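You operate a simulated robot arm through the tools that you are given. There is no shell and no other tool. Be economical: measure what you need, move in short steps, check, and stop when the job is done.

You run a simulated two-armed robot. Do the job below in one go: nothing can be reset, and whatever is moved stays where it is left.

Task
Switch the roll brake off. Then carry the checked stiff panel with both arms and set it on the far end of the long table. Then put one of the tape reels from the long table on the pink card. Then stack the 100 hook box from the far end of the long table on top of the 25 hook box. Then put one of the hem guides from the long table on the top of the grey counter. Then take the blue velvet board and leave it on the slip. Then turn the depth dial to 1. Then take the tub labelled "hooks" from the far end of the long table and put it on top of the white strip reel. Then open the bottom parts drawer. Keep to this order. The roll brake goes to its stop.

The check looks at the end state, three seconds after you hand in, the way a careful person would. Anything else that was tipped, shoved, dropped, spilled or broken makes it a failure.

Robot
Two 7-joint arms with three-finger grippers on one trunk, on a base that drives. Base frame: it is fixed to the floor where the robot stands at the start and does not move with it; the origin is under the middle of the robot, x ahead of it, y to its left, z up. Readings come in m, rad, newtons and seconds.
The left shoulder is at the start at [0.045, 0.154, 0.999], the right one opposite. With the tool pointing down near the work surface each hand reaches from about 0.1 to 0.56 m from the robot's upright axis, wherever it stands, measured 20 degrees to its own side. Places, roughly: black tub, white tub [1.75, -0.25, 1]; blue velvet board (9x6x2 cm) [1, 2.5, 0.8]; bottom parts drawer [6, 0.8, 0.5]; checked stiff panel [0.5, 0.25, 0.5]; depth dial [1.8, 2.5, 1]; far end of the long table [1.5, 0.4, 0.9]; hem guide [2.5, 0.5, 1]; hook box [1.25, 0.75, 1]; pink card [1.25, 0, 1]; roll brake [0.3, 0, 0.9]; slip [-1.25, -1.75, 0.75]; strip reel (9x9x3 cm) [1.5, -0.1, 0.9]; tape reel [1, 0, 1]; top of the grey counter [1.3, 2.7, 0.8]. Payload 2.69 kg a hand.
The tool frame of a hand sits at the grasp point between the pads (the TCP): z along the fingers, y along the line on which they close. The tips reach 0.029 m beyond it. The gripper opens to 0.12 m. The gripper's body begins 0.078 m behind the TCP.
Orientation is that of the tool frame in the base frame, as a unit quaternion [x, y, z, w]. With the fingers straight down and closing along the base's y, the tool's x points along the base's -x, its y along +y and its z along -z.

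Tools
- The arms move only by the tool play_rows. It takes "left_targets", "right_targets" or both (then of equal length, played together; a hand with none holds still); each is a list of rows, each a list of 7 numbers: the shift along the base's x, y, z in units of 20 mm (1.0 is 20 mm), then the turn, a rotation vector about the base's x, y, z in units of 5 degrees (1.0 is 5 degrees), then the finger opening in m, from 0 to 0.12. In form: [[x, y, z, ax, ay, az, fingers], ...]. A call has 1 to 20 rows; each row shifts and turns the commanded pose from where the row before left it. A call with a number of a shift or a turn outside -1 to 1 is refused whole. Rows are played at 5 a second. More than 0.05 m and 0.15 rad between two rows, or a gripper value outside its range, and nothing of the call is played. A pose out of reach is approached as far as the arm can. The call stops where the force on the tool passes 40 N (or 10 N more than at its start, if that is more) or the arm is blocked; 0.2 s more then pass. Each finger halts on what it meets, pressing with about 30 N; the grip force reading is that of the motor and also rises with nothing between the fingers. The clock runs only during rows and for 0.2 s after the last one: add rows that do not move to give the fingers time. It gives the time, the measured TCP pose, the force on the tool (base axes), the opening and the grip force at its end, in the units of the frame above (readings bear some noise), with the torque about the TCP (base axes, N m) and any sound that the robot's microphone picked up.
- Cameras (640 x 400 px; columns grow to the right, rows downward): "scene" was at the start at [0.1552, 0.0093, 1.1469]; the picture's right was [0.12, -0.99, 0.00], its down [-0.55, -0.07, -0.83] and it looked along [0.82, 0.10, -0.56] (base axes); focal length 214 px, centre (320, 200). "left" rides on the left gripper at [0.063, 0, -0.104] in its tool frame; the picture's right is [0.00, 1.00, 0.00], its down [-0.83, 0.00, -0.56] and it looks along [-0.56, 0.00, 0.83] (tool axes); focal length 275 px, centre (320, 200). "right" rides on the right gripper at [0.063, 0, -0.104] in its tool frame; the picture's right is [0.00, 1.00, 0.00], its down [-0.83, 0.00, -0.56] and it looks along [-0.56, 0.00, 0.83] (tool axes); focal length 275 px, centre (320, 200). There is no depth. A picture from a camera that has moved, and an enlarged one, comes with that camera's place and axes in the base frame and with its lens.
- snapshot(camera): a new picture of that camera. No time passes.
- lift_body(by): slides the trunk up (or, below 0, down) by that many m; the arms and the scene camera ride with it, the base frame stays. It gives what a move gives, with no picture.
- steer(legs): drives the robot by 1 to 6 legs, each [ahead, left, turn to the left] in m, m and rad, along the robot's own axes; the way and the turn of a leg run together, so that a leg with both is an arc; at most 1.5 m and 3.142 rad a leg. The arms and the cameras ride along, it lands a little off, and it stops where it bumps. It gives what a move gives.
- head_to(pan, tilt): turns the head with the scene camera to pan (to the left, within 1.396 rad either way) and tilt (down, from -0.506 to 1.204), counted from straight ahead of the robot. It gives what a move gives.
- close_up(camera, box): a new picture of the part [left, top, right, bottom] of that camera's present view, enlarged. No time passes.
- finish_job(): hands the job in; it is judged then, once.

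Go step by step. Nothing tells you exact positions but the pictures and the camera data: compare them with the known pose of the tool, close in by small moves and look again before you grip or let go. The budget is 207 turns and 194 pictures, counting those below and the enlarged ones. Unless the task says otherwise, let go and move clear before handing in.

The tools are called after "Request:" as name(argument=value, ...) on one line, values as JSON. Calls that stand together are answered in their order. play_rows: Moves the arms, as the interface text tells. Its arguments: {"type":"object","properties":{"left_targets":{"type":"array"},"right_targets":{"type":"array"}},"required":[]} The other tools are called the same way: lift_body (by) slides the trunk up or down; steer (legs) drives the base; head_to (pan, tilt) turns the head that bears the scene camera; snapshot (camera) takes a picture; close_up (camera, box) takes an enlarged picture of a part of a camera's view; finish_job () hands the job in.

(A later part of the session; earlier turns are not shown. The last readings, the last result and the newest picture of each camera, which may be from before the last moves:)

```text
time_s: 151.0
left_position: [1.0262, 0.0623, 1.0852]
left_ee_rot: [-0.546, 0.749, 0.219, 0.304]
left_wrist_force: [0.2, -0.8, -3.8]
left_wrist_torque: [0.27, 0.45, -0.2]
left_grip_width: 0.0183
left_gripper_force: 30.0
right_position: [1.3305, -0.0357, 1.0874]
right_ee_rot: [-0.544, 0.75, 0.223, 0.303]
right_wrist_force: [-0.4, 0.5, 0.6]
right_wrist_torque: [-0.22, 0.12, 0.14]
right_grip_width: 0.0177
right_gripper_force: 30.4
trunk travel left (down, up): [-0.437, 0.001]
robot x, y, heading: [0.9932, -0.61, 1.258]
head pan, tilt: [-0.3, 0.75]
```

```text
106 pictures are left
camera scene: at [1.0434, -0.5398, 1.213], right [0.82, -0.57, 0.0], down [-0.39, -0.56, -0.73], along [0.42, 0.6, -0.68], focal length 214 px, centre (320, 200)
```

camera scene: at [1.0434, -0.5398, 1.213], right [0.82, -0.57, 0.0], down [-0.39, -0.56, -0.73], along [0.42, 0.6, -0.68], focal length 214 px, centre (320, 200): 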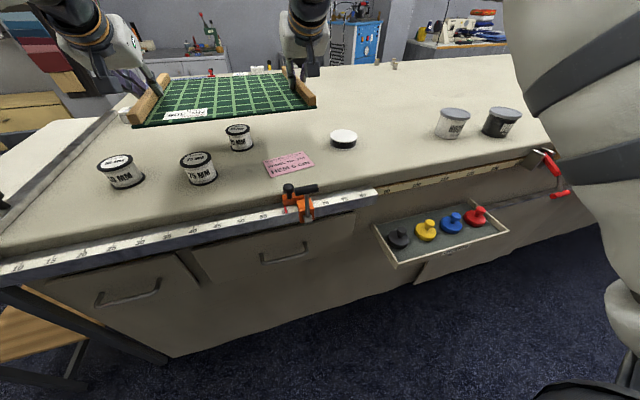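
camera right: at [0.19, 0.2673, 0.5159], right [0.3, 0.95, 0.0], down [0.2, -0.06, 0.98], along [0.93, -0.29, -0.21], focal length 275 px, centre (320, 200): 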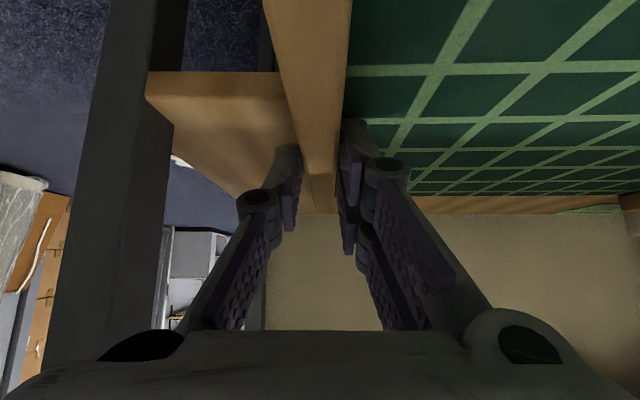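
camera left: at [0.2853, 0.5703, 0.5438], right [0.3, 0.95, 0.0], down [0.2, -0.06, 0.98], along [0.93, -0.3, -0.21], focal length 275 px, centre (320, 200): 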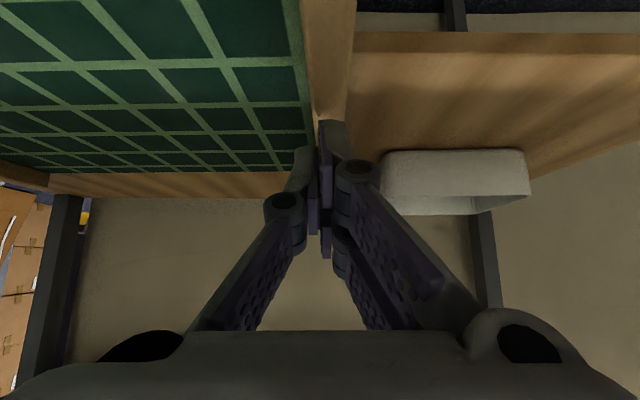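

I can see everything on this side now: the strip reel near [1.43, -0.10], tubs near [1.74, -0.26] and [1.89, -0.34], the pink card near [1.25, -0.10], and the reels. I'll strafe right so the panel comes down behind the tubs in the free area.

Request:
steer(legs=[[0, -0.5, 0]])

Request:
steer(legs=[[0.15, 0, 0]])

Request:
head_to(pan=0, tilt=0.75)

Request:
snapshot(camera="scene")

```text
time_s: 155.3
left_position: [1.4991, -0.0883, 1.086]
left_ee_rot: [-0.546, 0.749, 0.219, 0.305]
left_wrist_force: [-0.6, -0.3, -2.9]
left_wrist_torque: [0.12, 0.43, -0.18]
left_grip_width: 0.0188
left_gripper_force: 30.2
right_position: [1.8046, -0.1869, 1.0887]
right_ee_rot: [-0.544, 0.75, 0.222, 0.303]
right_wrist_force: [0.8, 0.2, 0.1]
right_wrist_torque: [-0.01, 0.04, 0.07]
right_grip_width: 0.0178
right_gripper_force: 29.9
trunk travel left (down, up): [-0.437, 0.001]
robot x, y, heading: [1.4673, -0.7573, 1.266]
head pan, tilt: [-0.3, 0.75]
```

```text
time_s: 156.7
left_position: [1.5447, 0.0536, 1.086]
left_ee_rot: [-0.546, 0.749, 0.219, 0.304]
left_wrist_force: [-0.7, 0.4, -3.4]
left_wrist_torque: [0.05, 0.49, -0.23]
left_grip_width: 0.0186
left_gripper_force: 29.6
right_position: [1.8497, -0.0457, 1.0876]
right_ee_rot: [-0.545, 0.75, 0.223, 0.303]
right_wrist_force: [-0.1, 0.6, -0.4]
right_wrist_torque: [0.08, 0.03, 0.07]
right_grip_width: 0.0177
right_gripper_force: 30.4
trunk travel left (down, up): [-0.437, 0.001]
robot x, y, heading: [1.5126, -0.6211, 1.254]
head pan, tilt: [-0.3, 0.75]
```

```text
time_s: 157.5
left_position: [1.5431, 0.0531, 1.0861]
left_ee_rot: [-0.546, 0.749, 0.219, 0.304]
left_wrist_force: [-0.2, 0.3, -3.6]
left_wrist_torque: [0.24, 0.44, -0.19]
left_grip_width: 0.0187
left_gripper_force: 30.5
right_position: [1.8487, -0.0449, 1.0873]
right_ee_rot: [-0.544, 0.75, 0.223, 0.304]
right_wrist_force: [0.0, 0.4, 0.7]
right_wrist_torque: [-0.18, 0.1, 0.15]
right_grip_width: 0.0175
right_gripper_force: 30.3
trunk travel left (down, up): [-0.437, 0.001]
robot x, y, heading: [1.5119, -0.6173, 1.262]
head pan, tilt: [0.0, 0.75]
```

```text
105 pictures are left
camera scene: at [1.5389, -0.5385, 1.2129], right [0.95, -0.31, 0.0], down [-0.21, -0.65, -0.73], along [0.22, 0.7, -0.68], focal length 214 px, centre (320, 200)
```

scene: 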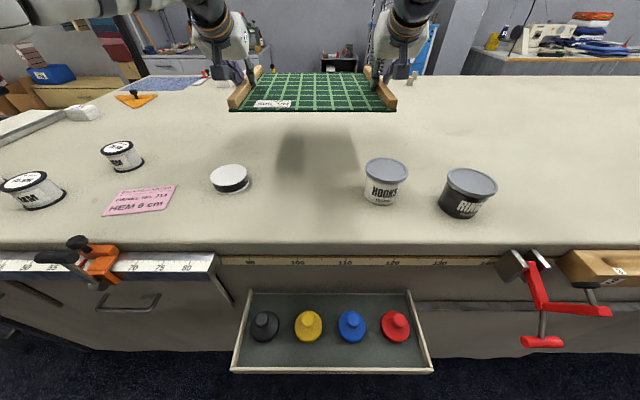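

The white tub reads HOOKS and the dark one RINGS. The panel's near edge would come close to the strip reel, so I'll shift 5 cm further in and 3 cm right before lowering.

Request:
steer(legs=[[0.055, -0.035, 0]])

Request:
lift_body(by=-0.13)

Request:
snapshot(camera="scene")

```text
time_s: 158.5
left_position: [1.5933, 0.0952, 1.0862]
left_ee_rot: [-0.546, 0.749, 0.219, 0.305]
left_wrist_force: [0.9, 0.5, -2.9]
left_wrist_torque: [-0.09, 0.51, -0.2]
left_grip_width: 0.0192
left_gripper_force: 30.1
right_position: [1.8998, -0.004, 1.0879]
right_ee_rot: [-0.544, 0.75, 0.223, 0.304]
right_wrist_force: [0.7, 0.8, -0.2]
right_wrist_torque: [0.13, 0.09, 0.12]
right_grip_width: 0.0176
right_gripper_force: 30.3
trunk travel left (down, up): [-0.437, 0.001]
robot x, y, heading: [1.5635, -0.5768, 1.264]
head pan, tilt: [0.0, 0.75]
```

```text
time_s: 159.8
left_position: [1.5937, 0.0969, 0.9592]
left_ee_rot: [-0.546, 0.752, 0.215, 0.3]
left_wrist_force: [-1.0, -0.8, -5.1]
left_wrist_torque: [0.51, 0.49, 0.06]
left_grip_width: 0.0208
left_gripper_force: 29.5
right_position: [1.8994, 0.0072, 0.9232]
right_ee_rot: [-0.551, 0.759, 0.207, 0.277]
right_wrist_force: [-3.0, -6.4, 12.6]
right_wrist_torque: [0.32, 0.47, -0.11]
right_grip_width: 0.0188
right_gripper_force: 30.4
trunk travel left (down, up): [-0.319, 0.119]
robot x, y, heading: [1.5611, -0.5785, 1.26]
head pan, tilt: [0.0, 0.75]
stopped: the force on the tool passed its limit at 53 N (the readings are from after the stop); the commanded pose is now the measured one
```

```text
104 pictures are left
camera scene: at [1.6146, -0.4153, 1.0776], right [0.95, -0.31, 0.0], down [-0.21, -0.65, -0.73], along [0.22, 0.7, -0.68], focal length 214 px, centre (320, 200)
```

scene: 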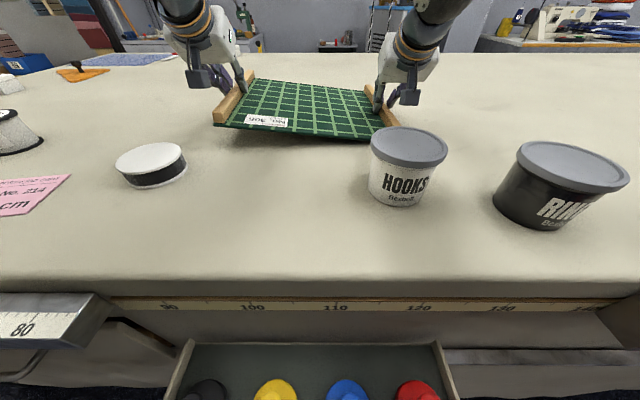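

The right side came down first and touches the table. I'll lower the left side gently to level the panel.

Request:
play_rows(left_targets=[[0, 0, -0.35, 0, 0, 0, 0], [0, 0, -0.35, 0, 0, 0, 0], [0, 0, -0.35, 0, 0, 0, 0], [0, 0, -0.35, 0, 0, 0, 0]])

Request:
close_up(camera="scene", box=[170, 50, 490, 200])

```text
time_s: 160.8
left_position: [1.5939, 0.0966, 0.9322]
left_ee_rot: [-0.548, 0.75, 0.216, 0.301]
left_wrist_force: [-11.6, 3.9, -3.0]
left_wrist_torque: [0.52, 0.58, 0.06]
left_grip_width: 0.0194
left_gripper_force: 29.8
right_position: [1.9008, 0.007, 0.9242]
right_ee_rot: [-0.552, 0.759, 0.205, 0.277]
right_wrist_force: [8.5, -2.6, 3.8]
right_wrist_torque: [-0.29, -0.33, 0.3]
right_grip_width: 0.018
right_gripper_force: 30.1
trunk travel left (down, up): [-0.319, 0.119]
robot x, y, heading: [1.5643, -0.5758, 1.259]
head pan, tilt: [0.0, 0.75]
```

```text
2.00 times, centred on (330, 125) of scene
camera zoom: at [1.6143, -0.4151, 1.0782], right [0.95, -0.31, 0.0], down [-0.21, -0.65, -0.73], along [0.22, 0.7, -0.68], focal length 429 px, centre (300, 350)
```

zoom: 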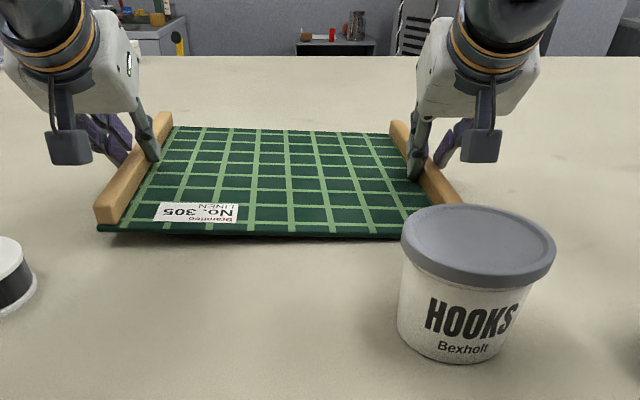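

Request:
play_rows(left_targets=[[0, 0, -0.2, 0, 0, 0, 0], [0, 0, -0.2, 0, 0, 0, 0], [0, 0, 0, 0, 0, 0, 0]], right_targets=[[0, 0, 0, 0, 0, 0, 0], [0, 0, -0.1, 0, 0, 0, 0], [0, 0, 0, 0, 0, 0, 0]])

Request:
close_up(camera="scene", box=[170, 50, 490, 200])

```text
time_s: 161.6
left_position: [1.5924, 0.096, 0.9252]
left_ee_rot: [-0.547, 0.751, 0.216, 0.301]
left_wrist_force: [-16.7, 8.2, -4.5]
left_wrist_torque: [0.33, 0.94, 0.21]
left_grip_width: 0.0189
left_gripper_force: 29.9
right_position: [1.9019, 0.007, 0.9224]
right_ee_rot: [-0.55, 0.76, 0.207, 0.278]
right_wrist_force: [14.4, -8.9, 9.6]
right_wrist_torque: [-0.42, -0.23, 0.08]
right_grip_width: 0.0181
right_gripper_force: 30.4
trunk travel left (down, up): [-0.319, 0.119]
robot x, y, heading: [1.5661, -0.5757, 1.26]
head pan, tilt: [0.0, 0.75]
```

```text
2.00 times, centred on (330, 125) of scene
camera zoom: at [1.6142, -0.4157, 1.0784], right [0.95, -0.31, 0.0], down [-0.21, -0.65, -0.73], along [0.22, 0.7, -0.68], focal length 429 px, centre (300, 350)
```

zoom: 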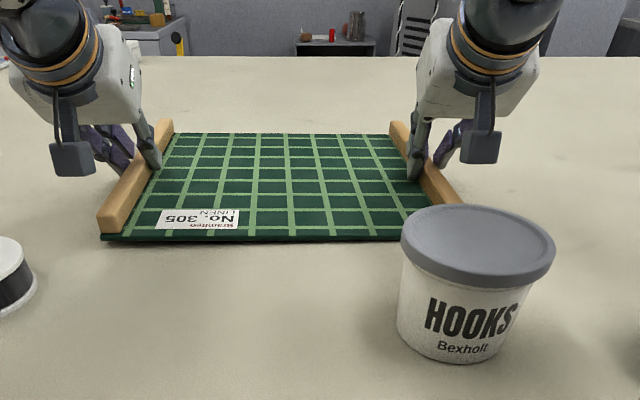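

Request:
play_rows(left_targets=[[-0.1, 0.03, -0.2, 0, 0, 0, 0], [0, 0, -0.15, 0, 0, 0, 0], [0, 0, 0, 0, 0, 0, 0]], right_targets=[[0.1, -0.03, 0, 0, 0, 0, 0], [0, 0, 0, 0, 0, 0, 0], [0, 0, 0, 0, 0, 0, 0]])

```text
time_s: 162.4
left_position: [1.592, 0.0948, 0.9175]
left_ee_rot: [-0.546, 0.751, 0.215, 0.303]
left_wrist_force: [-6.1, 0.7, -2.0]
left_wrist_torque: [0.32, 0.19, 0.3]
left_grip_width: 0.0184
left_gripper_force: 30.2
right_position: [1.9007, 0.0076, 0.9224]
right_ee_rot: [-0.552, 0.758, 0.208, 0.278]
right_wrist_force: [2.0, 0.4, 9.8]
right_wrist_torque: [0.17, -0.18, 0.23]
right_grip_width: 0.0178
right_gripper_force: 30.2
trunk travel left (down, up): [-0.319, 0.119]
robot x, y, heading: [1.5621, -0.5785, 1.255]
head pan, tilt: [0.0, 0.75]
```

Request:
play_rows(left_targets=[[0, 0, -0.2, 0, 0, 0, 0], [0, 0, 0, 0, 0, 0, 0]], right_targets=[[0, 0, -0.2, 0, 0, 0, 0], [0, 0, 0, 0, 0, 0, 0]])

Request:
close_up(camera="scene", box=[200, 60, 400, 185])

```text
time_s: 163.0
left_position: [1.5927, 0.0958, 0.9173]
left_ee_rot: [-0.545, 0.751, 0.216, 0.304]
left_wrist_force: [-1.2, 7.5, 10.4]
left_wrist_torque: [-0.13, 0.38, 0.3]
left_grip_width: 0.0183
left_gripper_force: 29.9
right_position: [1.9002, 0.0066, 0.923]
right_ee_rot: [-0.551, 0.758, 0.21, 0.28]
right_wrist_force: [-3.5, 2.6, 26.6]
right_wrist_torque: [0.18, 0.02, 0.18]
right_grip_width: 0.0178
right_gripper_force: 30.3
trunk travel left (down, up): [-0.319, 0.119]
robot x, y, heading: [1.5629, -0.5757, 1.264]
head pan, tilt: [0.0, 0.75]
```

```text
3.20 times, centred on (300, 122) of scene
camera zoom: at [1.6134, -0.4167, 1.0789], right [0.95, -0.31, 0.0], down [-0.21, -0.65, -0.73], along [0.22, 0.7, -0.68], focal length 686 px, centre (384, 448)
```

zoom: 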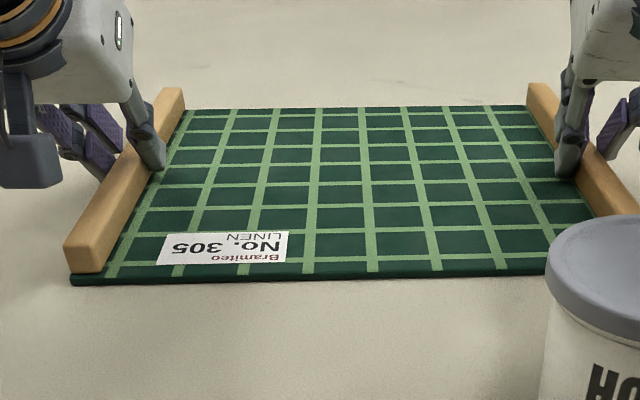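

The panel rests flat on the table. I'll open both hands and lift them straight up.

Request:
play_rows(left_targets=[[0, 0, 0.1, 0, 0, 0, 0.03], [0, 0, 0, 0, 0, 0, 0.045], [0, 0, 0, 0, 0, 0, 0.045], [0, 0, 0.6, 0, 0, 0, 0.045], [0, 0, 0.8, 0, 0, 0, 0.045], [0, 0, 1, 0, 0, 0, 0.045], [0, 0, 1, 0, 0, 0, 0.045], [0, 0, 1, 0, 0, 0, 0.045], [0, 0, 1, 0, 0, 0, 0.045]], right_targets=[[0, 0, 0.1, 0, 0, 0, 0.03], [0, 0, 0, 0, 0, 0, 0.045], [0, 0, 0, 0, 0, 0, 0.045], [0, 0, 0.6, 0, 0, 0, 0.045], [0, 0, 0.8, 0, 0, 0, 0.045], [0, 0, 1, 0, 0, 0, 0.045], [0, 0, 1, 0, 0, 0, 0.045], [0, 0, 1, 0, 0, 0, 0.045], [0, 0, 1, 0, 0, 0, 0.045]])

Request:
lift_body(by=0.11)

Request:
snapshot(camera="scene")

```text
time_s: 165.0
left_position: [1.5932, 0.097, 1.0235]
left_ee_rot: [-0.547, 0.751, 0.215, 0.302]
left_wrist_force: [0.0, 1.2, -0.6]
left_wrist_torque: [0.01, -0.01, 0.0]
left_grip_width: 0.0451
left_gripper_force: 0.0
right_position: [1.9025, 0.0064, 1.0282]
right_ee_rot: [-0.551, 0.76, 0.206, 0.278]
right_wrist_force: [-0.2, 0.7, -0.6]
right_wrist_torque: [0.01, -0.01, 0.02]
right_grip_width: 0.0455
right_gripper_force: 0.1
trunk travel left (down, up): [-0.319, 0.119]
robot x, y, heading: [1.563, -0.5816, 1.262]
head pan, tilt: [0.0, 0.75]
```

```text
time_s: 166.4
left_position: [1.5938, 0.0973, 1.1328]
left_ee_rot: [-0.547, 0.751, 0.215, 0.301]
left_wrist_force: [-0.3, -0.5, -0.1]
left_wrist_torque: [0.03, -0.03, -0.04]
left_grip_width: 0.0451
left_gripper_force: 0.0
right_position: [1.901, 0.0042, 1.1442]
right_ee_rot: [-0.55, 0.758, 0.209, 0.282]
right_wrist_force: [-0.4, -0.3, 0.1]
right_wrist_torque: [0.02, -0.05, 0.01]
right_grip_width: 0.0447
right_gripper_force: 0.1
trunk travel left (down, up): [-0.429, 0.009]
robot x, y, heading: [1.5598, -0.5768, 1.26]
head pan, tilt: [0.0, 0.75]
```

```text
100 pictures are left
camera scene: at [1.5921, -0.4856, 1.2049], right [0.95, -0.31, 0.0], down [-0.21, -0.65, -0.73], along [0.22, 0.7, -0.68], focal length 214 px, centre (320, 200)
```

scene: 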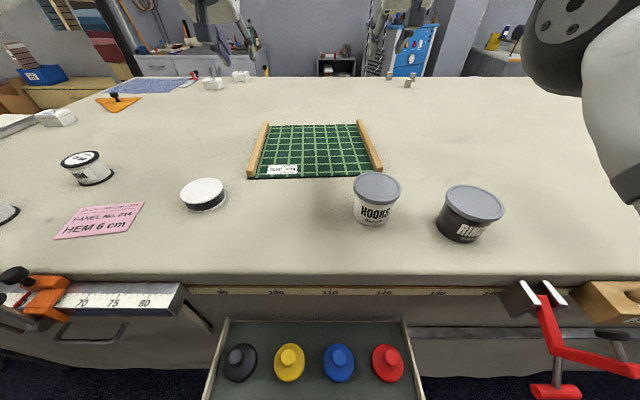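

The panel is well placed. Next is a tape reel onto the pink card: I'll straighten both hands to point down and move left towards the reels.

Request:
play_rows(left_targets=[[-0.26, -0.81, 0, -0.92, 0.291, 0, 0.1], [-0.26, -0.81, 0, -0.92, 0.291, 0, 0.1], [-0.26, -0.81, 0, -0.92, 0.291, 0, 0.1], [-0.26, -0.81, 0, -0.92, 0.291, 0, 0.1], [-0.26, -0.81, 0, -0.92, 0.291, 0, 0.1], [-0.26, -0.81, 0, -0.92, 0.291, 0, 0.1], [-0.26, -0.81, 0, -0.92, 0.291, 0, 0.1], [-0.26, -0.81, 0, -0.92, 0.291, 0, 0.1], [-0.26, -0.81, 0, -0.92, 0.291, 0, 0.1]], right_targets=[[-0.26, -0.81, 0, -0.87, 0.275, 0, 0.1], [-0.26, -0.81, 0, -0.87, 0.275, 0, 0.1], [-0.26, -0.81, 0, -0.87, 0.275, 0, 0.1], [-0.26, -0.81, 0, -0.87, 0.275, 0, 0.1], [-0.26, -0.81, 0, -0.87, 0.275, 0, 0.1], [-0.26, -0.81, 0, -0.87, 0.275, 0, 0.1], [-0.26, -0.81, 0, -0.87, 0.275, 0, 0.1], [-0.26, -0.81, 0, -0.87, 0.275, 0, 0.1], [-0.26, -0.81, 0, -0.87, 0.275, 0, 0.1]])

Request:
steer(legs=[[0, 0.39, 0]])

Request:
snapshot(camera="scene")

Request:
snapshot(camera="left")

```text
time_s: 168.4
left_position: [1.5466, -0.0514, 1.1321]
left_ee_rot: [-0.589, 0.808, -0.001, 0.008]
left_wrist_force: [0.2, 0.0, 0.1]
left_wrist_torque: [0.0, -0.01, -0.01]
left_grip_width: 0.0999
left_gripper_force: 0.0
right_position: [1.85, -0.1584, 1.1371]
right_ee_rot: [-0.587, 0.81, 0.002, 0.0]
right_wrist_force: [0.3, -0.3, -0.2]
right_wrist_torque: [0.0, -0.03, 0.01]
right_grip_width: 0.0999
right_gripper_force: 0.1
right hand out of reach, approached as far as the arm can: row 2, 4, 6, 8
trunk travel left (down, up): [-0.429, 0.009]
robot x, y, heading: [1.5609, -0.5761, 1.255]
head pan, tilt: [0.0, 0.75]
```

```text
time_s: 171.9
left_position: [1.1754, 0.0662, 1.1326]
left_ee_rot: [-0.59, 0.807, 0.0, 0.008]
left_wrist_force: [-0.6, -0.1, -0.8]
left_wrist_torque: [0.02, -0.03, -0.01]
left_grip_width: 0.1002
left_gripper_force: 0.2
right_position: [1.4787, -0.0382, 1.1363]
right_ee_rot: [-0.588, 0.809, 0.002, 0.0]
right_wrist_force: [-0.2, 0.0, 0.4]
right_wrist_torque: [-0.02, -0.04, 0.0]
right_grip_width: 0.0998
right_gripper_force: 0.2
trunk travel left (down, up): [-0.429, 0.009]
robot x, y, heading: [1.1939, -0.4588, 1.264]
head pan, tilt: [0.0, 0.75]
```

```text
99 pictures are left
camera scene: at [1.2224, -0.3679, 1.205], right [0.95, -0.3, 0.0], down [-0.21, -0.65, -0.73], along [0.22, 0.7, -0.68], focal length 214 px, centre (320, 200)
```

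scene: 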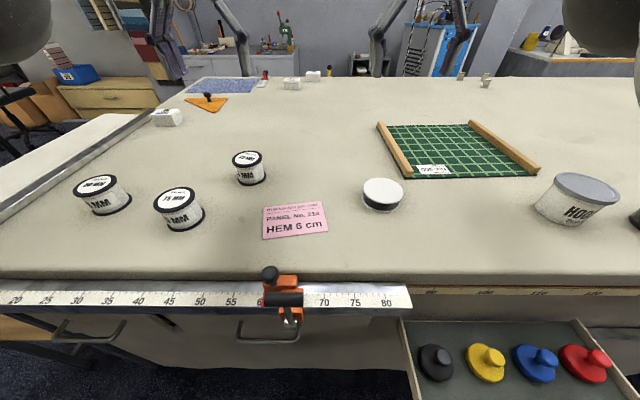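

```text
98 pictures are left
camera left: at [1.1551, 0.0063, 1.2353], right [-0.95, 0.31, -0.01], down [0.25, 0.79, 0.57], along [0.18, 0.54, -0.82], focal length 275 px, centre (320, 200)
```

left: 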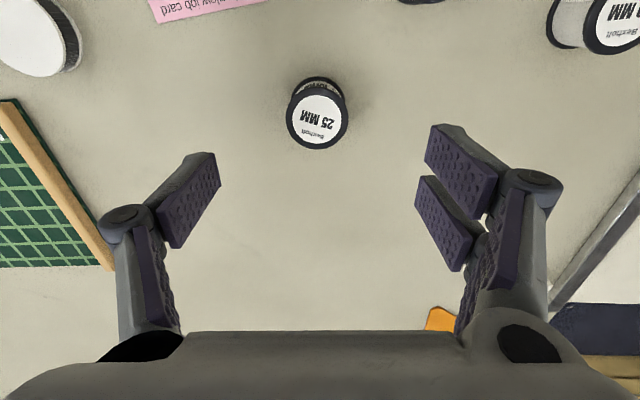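

The 25 mm reel is at the edge of my reach, so I'll take the nearer 75 mm reel. I'll move left a little to bring it in front of the left hand.

Request:
steer(legs=[[0, 0.15, 0]])

Request:
play_rows(left_targets=[[-0.4, -0.95, -0.2, 0, 0, 0, 0.12], [-0.4, -0.95, -0.2, 0, 0, 0, 0.12], [-0.4, -0.95, -0.2, 0, 0, 0, 0.12], [-0.4, -0.95, -0.2, 0, 0, 0, 0.12], [-0.4, -0.95, -0.2, 0, 0, 0, 0.12], [-0.4, -0.95, -0.2, 0, 0, 0, 0.12], [-0.2, -0.95, -0.2, 0, 0, 0, 0.12], [0, 0, 0, 0, 0, 0, 0.12]])

Request:
snapshot(camera="left")

Request:
snapshot(camera="scene")

```text
time_s: 173.7
left_position: [1.0341, 0.1113, 1.1327]
left_ee_rot: [-0.591, 0.807, 0.0, 0.009]
left_wrist_force: [-0.7, 0.3, 1.2]
left_wrist_torque: [0.01, -0.02, 0.0]
left_grip_width: 0.0997
left_gripper_force: 0.0
right_position: [1.3368, 0.0056, 1.1355]
right_ee_rot: [-0.587, 0.809, 0.001, 0.001]
right_wrist_force: [-1.0, 0.4, -0.8]
right_wrist_torque: [-0.02, -0.04, -0.01]
right_grip_width: 0.1001
right_gripper_force: 0.0
trunk travel left (down, up): [-0.429, 0.009]
robot x, y, heading: [1.0517, -0.4107, 1.262]
head pan, tilt: [0.0, 0.75]
```

```text
time_s: 175.5
left_position: [0.9832, -0.0225, 1.1053]
left_ee_rot: [-0.591, 0.807, 0.0, 0.008]
left_wrist_force: [-0.3, 0.2, -0.1]
left_wrist_torque: [0.0, 0.0, 0.0]
left_grip_width: 0.1199
left_gripper_force: 0.1
right_position: [1.3375, 0.0062, 1.1368]
right_ee_rot: [-0.588, 0.809, 0.003, 0.001]
right_wrist_force: [-1.1, -0.6, 0.8]
right_wrist_torque: [0.0, 0.0, 0.03]
right_grip_width: 0.1
right_gripper_force: 0.0
trunk travel left (down, up): [-0.429, 0.009]
robot x, y, heading: [1.0505, -0.4143, 1.26]
head pan, tilt: [0.0, 0.75]
```

```text
97 pictures are left
camera left: at [0.9616, -0.0819, 1.2073], right [-0.95, 0.31, -0.01], down [0.25, 0.79, 0.57], along [0.18, 0.54, -0.82], focal length 275 px, centre (320, 200)
```

left: 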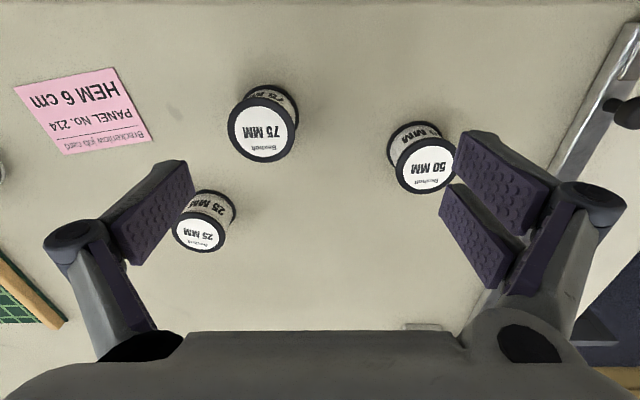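

```text
96 pictures are left
camera scene: at [1.0803, -0.3226, 1.205], right [0.95, -0.3, 0.0], down [-0.21, -0.65, -0.73], along [0.22, 0.7, -0.68], focal length 214 px, centre (320, 200)
```

scene: 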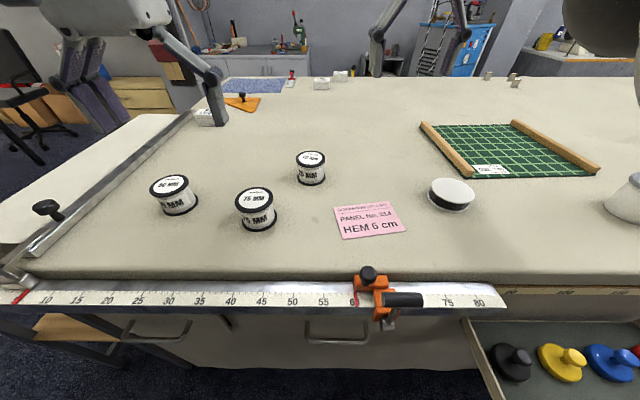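

The 75 mm reel stands at about [1.05, -0.004], top at z≈0.94, and the card is centred at [1.252, -0.079]. I'll move over the reel and descend around it.

Request:
play_rows(left_targets=[[0.84, 0.23, 0, 0, 0, 0, 0.115], [0.84, 0.23, 0, 0, 0, 0, 0.115], [0.84, 0.23, -0.5, 0, 0, 0, 0.115], [0.84, 0.23, -0.9, 0, 0, 0, 0.115], [0, 0, -0.9, 0, 0, 0, 0.115], [0, 0, -0.9, 0, 0, 0, 0.115], [0, 0, -0.9, 0, 0, 0, 0.115], [0, 0, 0, 0, 0, 0, 0.115]])

Request:
snapshot(camera="left")

```text
time_s: 177.3
left_position: [1.0497, -0.0032, 1.0223]
left_ee_rot: [-0.59, 0.807, 0.0, 0.008]
left_wrist_force: [-0.2, 0.1, -0.6]
left_wrist_torque: [0.0, 0.0, -0.02]
left_grip_width: 0.1147
left_gripper_force: 0.0
right_position: [1.3366, 0.006, 1.1369]
right_ee_rot: [-0.588, 0.809, 0.002, 0.001]
right_wrist_force: [-0.4, 1.2, -0.4]
right_wrist_torque: [-0.01, 0.01, 0.0]
right_grip_width: 0.1
right_gripper_force: 0.0
trunk travel left (down, up): [-0.429, 0.009]
robot x, y, heading: [1.0476, -0.4162, 1.263]
head pan, tilt: [0.0, 0.75]
```

```text
95 pictures are left
camera left: at [1.0289, -0.0631, 1.1255], right [-0.95, 0.31, -0.01], down [0.25, 0.79, 0.57], along [0.18, 0.54, -0.82], focal length 275 px, centre (320, 200)
```

left: 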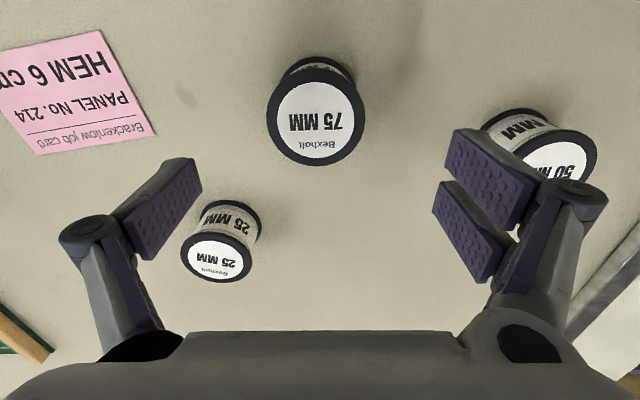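

Request:
play_rows(left_targets=[[0.07, -0.15, -0.95, 0, 0, 0, 0.11], [0, 0, -0.95, 0, 0, 0, 0.11], [0, 0, -0.95, 0, 0, 0, 0.11], [0, 0, -0.95, 0, 0, 0, 0.11], [0, 0, -0.95, 0, 0, 0, 0.11], [0, 0, 0, 0, 0, 0, 0.08], [0, 0, 0, 0, 0, 0, 0.05], [0, 0, 0, 0, 0, 0, 0.04], [0, 0, 0, 0, 0, 0, 0.04]])

Request:
snapshot(camera="left")

```text
time_s: 179.3
left_position: [1.05, -0.0057, 0.9274]
left_ee_rot: [-0.591, 0.807, 0.0, 0.008]
left_wrist_force: [0.3, -0.7, 2.2]
left_wrist_torque: [0.01, -0.19, 0.05]
left_grip_width: 0.069
left_gripper_force: 29.9
right_position: [1.3363, 0.0068, 1.1355]
right_ee_rot: [-0.587, 0.809, 0.003, 0.001]
right_wrist_force: [0.2, 0.3, -0.4]
right_wrist_torque: [-0.03, -0.03, -0.02]
right_grip_width: 0.0999
right_gripper_force: 0.1
trunk travel left (down, up): [-0.429, 0.009]
robot x, y, heading: [1.0546, -0.4145, 1.263]
head pan, tilt: [0.0, 0.75]
```

```text
94 pictures are left
camera left: at [1.0303, -0.0666, 1.0308], right [-0.95, 0.31, -0.01], down [0.25, 0.79, 0.57], along [0.18, 0.54, -0.82], focal length 275 px, centre (320, 200)
```

left: 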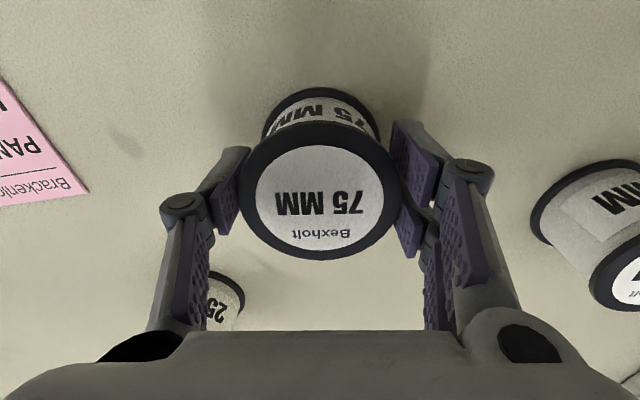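

The reel is held. I'll lift it and carry it over the card.

Request:
play_rows(left_targets=[[0, 0, 0.9, 0, 0, 0, 0.04], [0, 0, 0.9, 0, 0, 0, 0.04], [0, 0, 0.9, 0, 0, 0, 0.04], [0, 0, 0.9, 0, 0, 0, 0.04], [0.918, -0.33, 0, 0, 0, 0, 0.04], [0.918, -0.33, 0, 0, 0, 0, 0.04], [0.918, -0.33, 0, 0, 0, 0, 0.04], [0.918, -0.33, 0, 0, 0, 0, 0.04], [0.918, -0.33, 0, 0, 0, 0, 0.04], [0.918, -0.33, 0, 0, 0, 0, 0.04], [0.918, -0.33, 0, 0, 0, 0, 0.04], [0.918, -0.33, 0, 0, 0, 0, 0.04], [0.918, -0.33, 0, 0, 0, 0, 0.04], [0.918, -0.33, 0, 0, 0, 0, 0.04], [0.918, -0.33, 0, 0, 0, 0, 0.04], [0, 0, 0, 0, 0, 0, 0.04]])

Request:
snapshot(camera="left")

Request:
snapshot(camera="scene")

```text
time_s: 182.7
left_position: [1.2535, -0.0788, 0.999]
left_ee_rot: [-0.591, 0.807, 0.0, 0.008]
left_wrist_force: [-0.3, -0.2, -1.3]
left_wrist_torque: [-0.01, 0.01, -0.03]
left_grip_width: 0.0688
left_gripper_force: 30.1
right_position: [1.3349, 0.0066, 1.1376]
right_ee_rot: [-0.588, 0.809, 0.002, 0.001]
right_wrist_force: [0.7, -0.1, -0.4]
right_wrist_torque: [-0.01, -0.03, -0.01]
right_grip_width: 0.1
right_gripper_force: 0.0
trunk travel left (down, up): [-0.429, 0.009]
robot x, y, heading: [1.0532, -0.413, 1.267]
head pan, tilt: [0.0, 0.75]
```

```text
93 pictures are left
camera left: at [1.2319, -0.1393, 1.1016], right [-0.95, 0.31, -0.01], down [0.25, 0.79, 0.57], along [0.18, 0.54, -0.82], focal length 275 px, centre (320, 200)
```

left: 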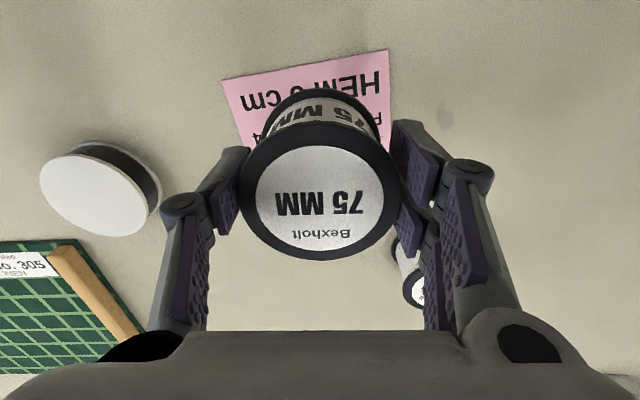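

```text
92 pictures are left
camera scene: at [1.08, -0.3226, 1.205], right [0.95, -0.3, 0.0], down [-0.21, -0.65, -0.73], along [0.22, 0.7, -0.68], focal length 214 px, centre (320, 200)
```

scene: 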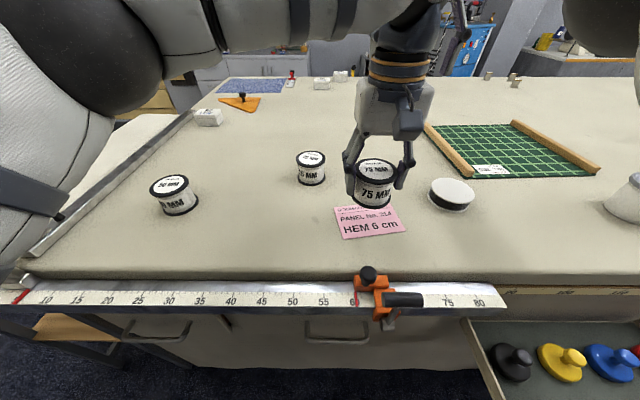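

The card's centre comes out at [1.259, -0.072], so I'll nudge the reel by 7–8 mm, then set it down.

Request:
play_rows(left_targets=[[0.35, 0.4, 0, 0, 0, 0, 0.04], [0, 0, -0.9, 0, 0, 0, 0.04], [0, 0, -0.9, 0, 0, 0, 0.04], [0, 0, -0.9, 0, 0, 0, 0.04], [0, 0, -0.5, 0, 0, 0, 0.04], [0, 0, -0.25, 0, 0, 0, 0.04], [0, 0, 0, 0, 0, 0, 0.04]])

Request:
snapshot(camera="left")

Request:
close_up(camera="scene", box=[300, 120, 480, 250])

```text
time_s: 184.3
left_position: [1.2595, -0.0705, 0.9306]
left_ee_rot: [-0.59, 0.807, 0.0, 0.008]
left_wrist_force: [0.5, 1.5, -1.9]
left_wrist_torque: [-0.02, -0.02, 0.01]
left_grip_width: 0.0691
left_gripper_force: 30.3
right_position: [1.3363, 0.006, 1.1377]
right_ee_rot: [-0.588, 0.809, 0.003, 0.001]
right_wrist_force: [1.0, -0.6, 0.3]
right_wrist_torque: [-0.01, -0.01, 0.0]
right_grip_width: 0.0997
right_gripper_force: 0.2
trunk travel left (down, up): [-0.429, 0.009]
robot x, y, heading: [1.0506, -0.4134, 1.261]
head pan, tilt: [0.0, 0.75]
```

```text
91 pictures are left
camera left: at [1.2391, -0.1308, 1.0329], right [-0.95, 0.31, -0.01], down [0.25, 0.79, 0.57], along [0.18, 0.54, -0.82], focal length 275 px, centre (320, 200)
```

left: 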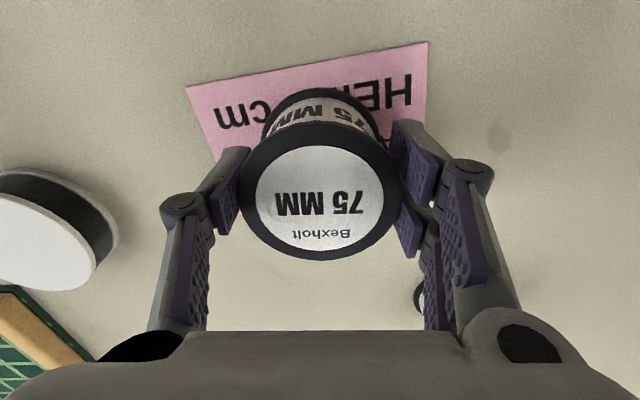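

```text
3.08 times, centred on (390, 185) of scene
camera zoom: at [1.0803, -0.3228, 1.205], right [0.95, -0.3, 0.0], down [-0.21, -0.65, -0.73], along [0.22, 0.7, -0.68], focal length 660 px, centre (105, 246)
```

zoom: 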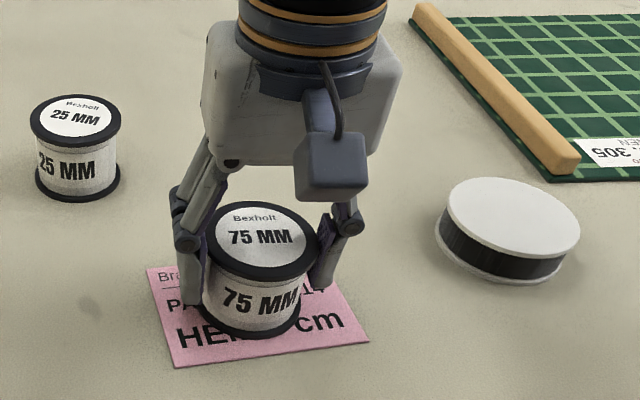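

I'll shift 5 mm back towards the card's middle, touch down and release.

Request:
play_rows(left_targets=[[-0.08, -0.26, 0, 0, 0, 0, 0.04], [0, 0, -0.2, 0, 0, 0, 0.04], [0, 0, 0, 0, 0, 0, 0.04], [0, 0, 0, 0, 0, 0, 0.08], [0, 0, 0, 0, 0, 0, 0.1], [0, 0, 0, 0, 0, 0, 0.1], [0, 0, 0.9, 0, 0, 0, 0.1], [0, 0, 0.9, 0, 0, 0, 0.1], [0, 0, 0.9, 0, 0, 0, 0.1], [0, 0, 0.9, 0, 0, 0, 0.1], [0, 0, 0.9, 0, 0, 0, 0.1], [0, 0, 0.9, 0, 0, 0, 0.1], [0, 0, 0.9, 0, 0, 0, 0.1], [0, 0, 0.9, 0, 0, 0, 0.1]])

Request:
snapshot(camera="left")

Request:
close_up(camera="scene", box=[300, 120, 480, 250])

```text
time_s: 187.3
left_position: [1.2597, -0.0759, 1.0716]
left_ee_rot: [-0.591, 0.807, 0.001, 0.008]
left_wrist_force: [0.4, 0.3, -0.2]
left_wrist_torque: [-0.03, -0.03, 0.03]
left_grip_width: 0.1
left_gripper_force: 0.1
right_position: [1.3365, 0.0064, 1.1368]
right_ee_rot: [-0.587, 0.809, 0.003, 0.001]
right_wrist_force: [1.0, 0.5, 0.0]
right_wrist_torque: [0.05, 0.0, 0.0]
right_grip_width: 0.1001
right_gripper_force: 0.0
trunk travel left (down, up): [-0.429, 0.009]
robot x, y, heading: [1.0524, -0.4175, 1.267]
head pan, tilt: [0.0, 0.75]
```

```text
89 pictures are left
camera left: at [1.238, -0.1366, 1.1739], right [-0.95, 0.31, -0.01], down [0.25, 0.79, 0.57], along [0.18, 0.54, -0.82], focal length 275 px, centre (320, 200)
```

left: 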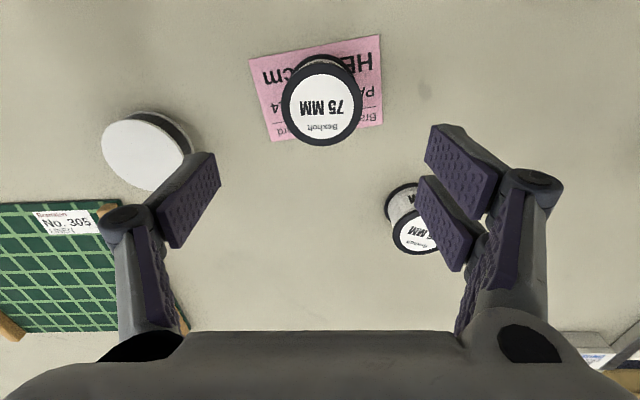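

```text
3.08 times, centred on (390, 185) of scene
camera zoom: at [1.0802, -0.3231, 1.2051], right [0.95, -0.3, 0.0], down [-0.21, -0.65, -0.73], along [0.22, 0.7, -0.68], focal length 660 px, centre (105, 246)
```

zoom: 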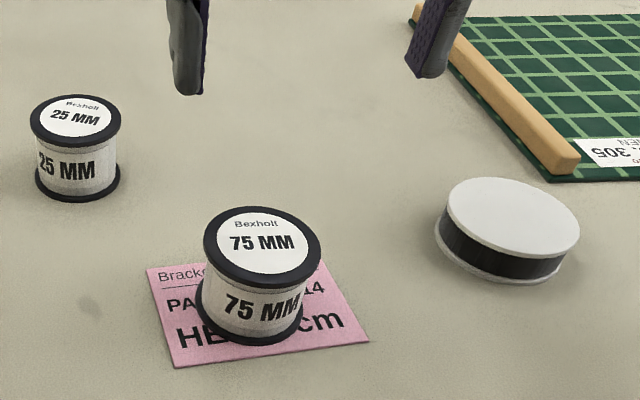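

The reel sits on the card. Next are the hook boxes; I'll zoom in on them to read the labels.

Request:
close_up(camera="scene", box=[180, 60, 370, 140])

Request:
close_up(camera="scene", box=[470, 60, 540, 100])

```text
3.37 times, centred on (275, 100) of scene
camera zoom: at [1.0802, -0.3231, 1.2051], right [0.95, -0.3, 0.0], down [-0.21, -0.65, -0.73], along [0.22, 0.7, -0.68], focal length 722 px, centre (472, 537)
```

zoom: 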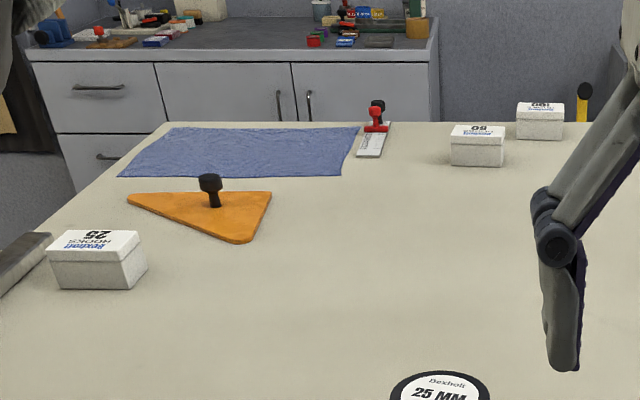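

```text
9.14 times, centred on (505, 80) of scene
camera zoom: at [1.0802, -0.3231, 1.2051], right [0.95, -0.3, 0.0], down [-0.21, -0.65, -0.73], along [0.22, 0.7, -0.68], focal length 1961 px, centre (-1371, 1297)
```

zoom: 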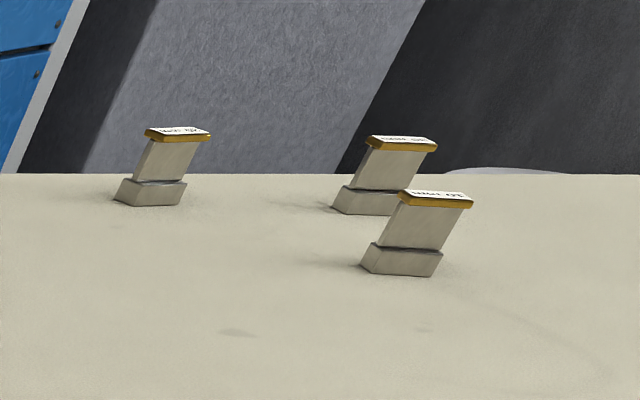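

The boxes read 25 (near the straightedge), 50 and 100 (far left side). The 100 box, near [1.57, 0.86], must be reached from the left aisle, so I'll drive round the near end of the table.

Request:
steer(legs=[[-0.45, 0, 0], [0, 1.5, 0], [0, 0.25, 0], [0, 0, -3.14]])

Request:
head_to(pan=1.3, tilt=0.45)

Request:
snapshot(camera="scene")

```text
time_s: 210.8
left_position: [-0.9555, -0.6663, 1.0714]
left_ee_rot: [0.799, 0.601, -0.009, 0.0]
left_wrist_force: [-0.8, 0.7, -0.3]
left_wrist_torque: [-0.03, 0.03, 0.02]
left_grip_width: 0.0999
left_gripper_force: 0.1
right_position: [-1.0309, -0.7506, 1.1374]
right_ee_rot: [0.801, 0.599, 0.0, 0.002]
right_wrist_force: [0.0, 1.1, 0.8]
right_wrist_torque: [-0.02, 0.02, 0.0]
right_grip_width: 0.1002
right_gripper_force: 0.1
trunk travel left (down, up): [-0.429, 0.009]
robot x, y, heading: [-0.7565, -0.3209, -1.85]
head pan, tilt: [0.0, 0.75]
```

```text
time_s: 212.2
left_position: [-0.9549, -0.6656, 1.0701]
left_ee_rot: [0.799, 0.601, -0.009, 0.0]
left_wrist_force: [0.1, 1.0, 0.8]
left_wrist_torque: [-0.02, 0.01, 0.02]
left_grip_width: 0.1002
left_gripper_force: 0.0
right_position: [-1.0314, -0.7496, 1.1364]
right_ee_rot: [0.801, 0.599, 0.0, 0.002]
right_wrist_force: [-0.6, 0.2, -0.3]
right_wrist_torque: [-0.03, -0.01, 0.01]
right_grip_width: 0.1
right_gripper_force: 0.1
trunk travel left (down, up): [-0.429, 0.009]
robot x, y, heading: [-0.7576, -0.3263, -1.852]
head pan, tilt: [1.3, 0.45]
```

```text
85 pictures are left
camera scene: at [-0.6847, -0.3859, 1.2314], right [-0.52, -0.85, 0.0], down [-0.37, 0.23, -0.9], along [0.77, -0.47, -0.44], focal length 214 px, centre (320, 200)
```

scene: 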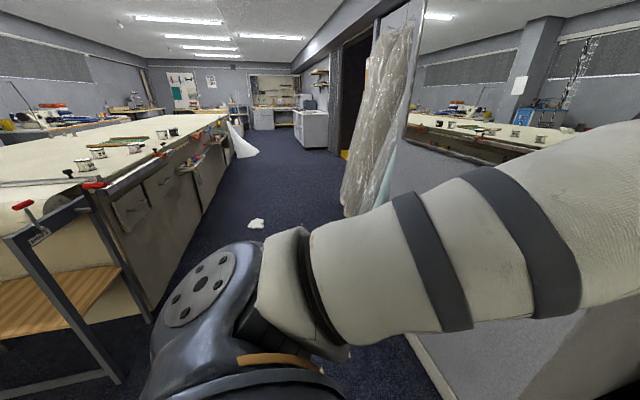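

The way behind is open. I'll back along to the left aisle and then sidestep along the table.

Request:
steer(legs=[[0, 0, -0.03], [-1.2, 0, 0], [-1.1, 0, 0], [0, 0.6, 0]])

Request:
snapshot(camera="scene")

```text
time_s: 228.6
left_position: [0.3076, 1.339, 1.07]
left_ee_rot: [0.803, 0.595, -0.009, 0.0]
left_wrist_force: [0.0, 0.4, 0.5]
left_wrist_torque: [-0.02, -0.03, -0.02]
left_grip_width: 0.0998
left_gripper_force: 0.2
right_position: [0.2303, 1.2551, 1.1362]
right_ee_rot: [0.805, 0.593, 0.0, 0.001]
right_wrist_force: [0.0, -0.1, -0.2]
right_wrist_torque: [0.04, 0.0, -0.03]
right_grip_width: 0.1001
right_gripper_force: 0.1
trunk travel left (down, up): [-0.429, 0.009]
robot x, y, heading: [0.509, 1.6821, -1.862]
head pan, tilt: [1.3, 0.45]
```

```text
84 pictures are left
camera scene: at [0.5813, 1.6154, 1.2314], right [-0.54, -0.84, 0.0], down [-0.37, 0.23, -0.9], along [0.76, -0.48, -0.44], focal length 214 px, centre (320, 200)
```

scene: 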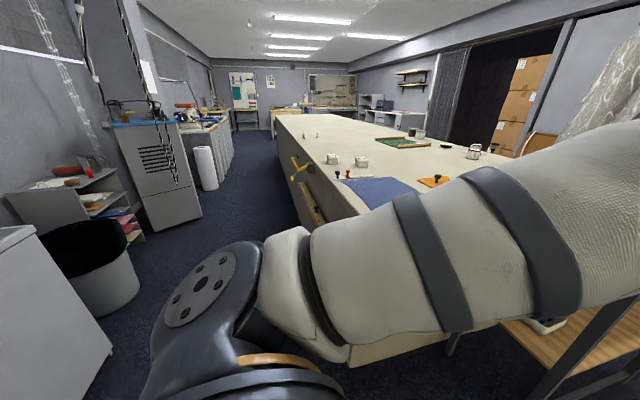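

The aisle is clear. I'll sidestep along it to the 100 box.

Request:
steer(legs=[[0, 1.2, -0.015]])

Request:
head_to(pan=0, tilt=0.8)

Request:
snapshot(camera="scene")

Request:
snapshot(camera="left")

```text
time_s: 238.0
left_position: [1.4503, 0.9882, 1.0717]
left_ee_rot: [0.806, 0.592, -0.009, 0.0]
left_wrist_force: [0.8, -0.3, 0.4]
left_wrist_torque: [0.03, 0.02, -0.03]
left_grip_width: 0.0999
left_gripper_force: 0.1
right_position: [1.3739, 0.9055, 1.1376]
right_ee_rot: [0.807, 0.59, 0.0, 0.002]
right_wrist_force: [0.3, 0.5, 0.4]
right_wrist_torque: [-0.02, 0.02, 0.02]
right_grip_width: 0.0998
right_gripper_force: 0.2
trunk travel left (down, up): [-0.429, 0.009]
robot x, y, heading: [1.6561, 1.326, -1.876]
head pan, tilt: [1.3, 0.45]
```

```text
time_s: 239.5
left_position: [1.4508, 0.9872, 1.07]
left_ee_rot: [0.806, 0.592, -0.008, 0.0]
left_wrist_force: [0.5, 1.1, -0.1]
left_wrist_torque: [0.01, 0.02, -0.02]
left_grip_width: 0.1
left_gripper_force: 0.0
right_position: [1.3734, 0.9052, 1.136]
right_ee_rot: [0.808, 0.59, 0.0, 0.002]
right_wrist_force: [-0.5, 0.5, -1.5]
right_wrist_torque: [0.0, -0.01, -0.01]
right_grip_width: 0.1002
right_gripper_force: 0.0
trunk travel left (down, up): [-0.429, 0.009]
robot x, y, heading: [1.6591, 1.3225, -1.871]
head pan, tilt: [0.0, 0.799]
```

```text
83 pictures are left
camera scene: at [1.6266, 1.2345, 1.201], right [-0.95, 0.3, 0.0], down [0.21, 0.68, -0.7], along [-0.21, -0.67, -0.72], focal length 214 px, centre (320, 200)
```

scene: 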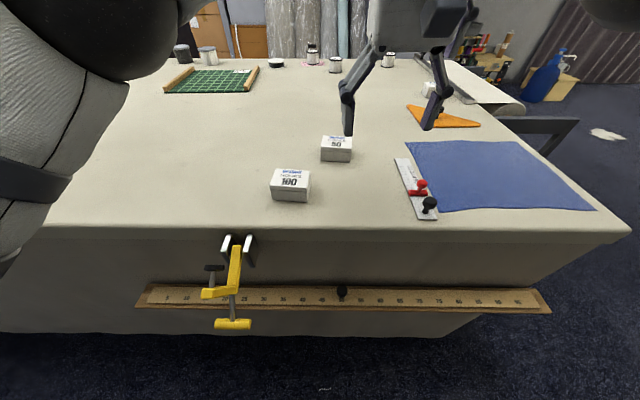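

```text
82 pictures are left
camera left: at [1.4713, 1.0496, 1.1735], right [0.95, -0.3, -0.01], down [-0.24, -0.79, 0.57], along [-0.18, -0.54, -0.82], focal length 275 px, centre (320, 200)
```

left: 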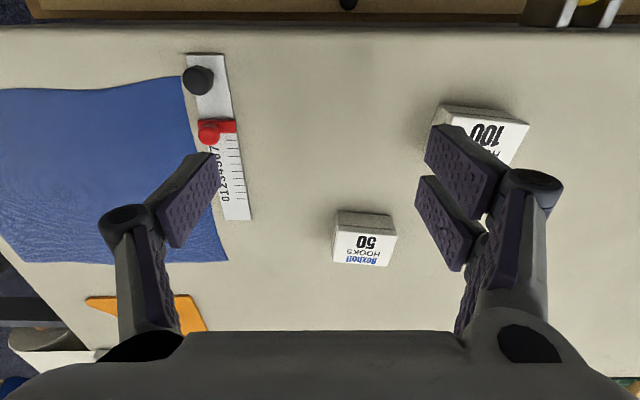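

The 100 box is near [1.585, 0.905]. I'll bring the left hand above it and look.

Request:
play_rows(left_targets=[[0.84, -0.52, 0, 0, 0, 0, 0.115], [0.84, -0.52, 0, 0, 0, 0, 0.115], [0.84, -0.52, 0, 0, 0, 0, 0.115], [0.84, -0.52, 0, 0, 0, 0, 0.115], [0.84, -0.52, 0, 0, 0, 0, 0.115], [0.84, -0.52, 0, 0, 0, 0, 0.115], [0.84, -0.52, 0, 0, 0, 0, 0.115], [0.84, -0.52, -0.2, 0, 0, 0, 0.115], [0, 0, 0, 0, 0, 0, 0.115]])

Request:
snapshot(camera="left")

```text
time_s: 241.5
left_position: [1.5846, 0.9055, 1.0662]
left_ee_rot: [0.806, 0.592, -0.008, 0.0]
left_wrist_force: [0.2, -0.5, 0.7]
left_wrist_torque: [0.0, 0.0, 0.0]
left_grip_width: 0.1149
left_gripper_force: 0.0
right_position: [1.3728, 0.905, 1.1363]
right_ee_rot: [0.807, 0.59, -0.001, 0.003]
right_wrist_force: [0.4, 0.0, 0.1]
right_wrist_torque: [-0.02, -0.01, -0.01]
right_grip_width: 0.1001
right_gripper_force: 0.1
trunk travel left (down, up): [-0.429, 0.009]
robot x, y, heading: [1.6558, 1.3253, -1.875]
head pan, tilt: [0.0, 0.799]
```

```text
81 pictures are left
camera left: at [1.6058, 0.9669, 1.1692], right [0.95, -0.3, -0.01], down [-0.24, -0.79, 0.57], along [-0.18, -0.54, -0.82], focal length 275 px, centre (320, 200)
```

left: 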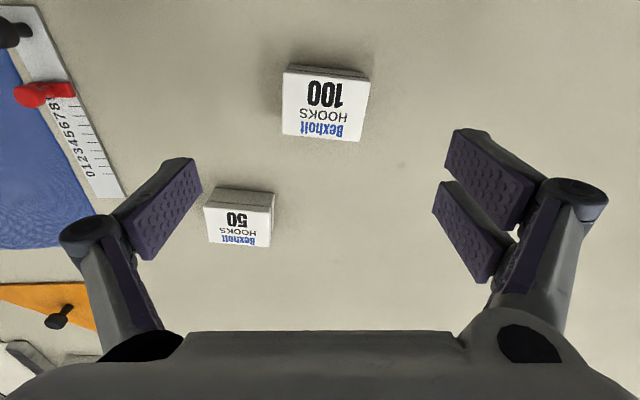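

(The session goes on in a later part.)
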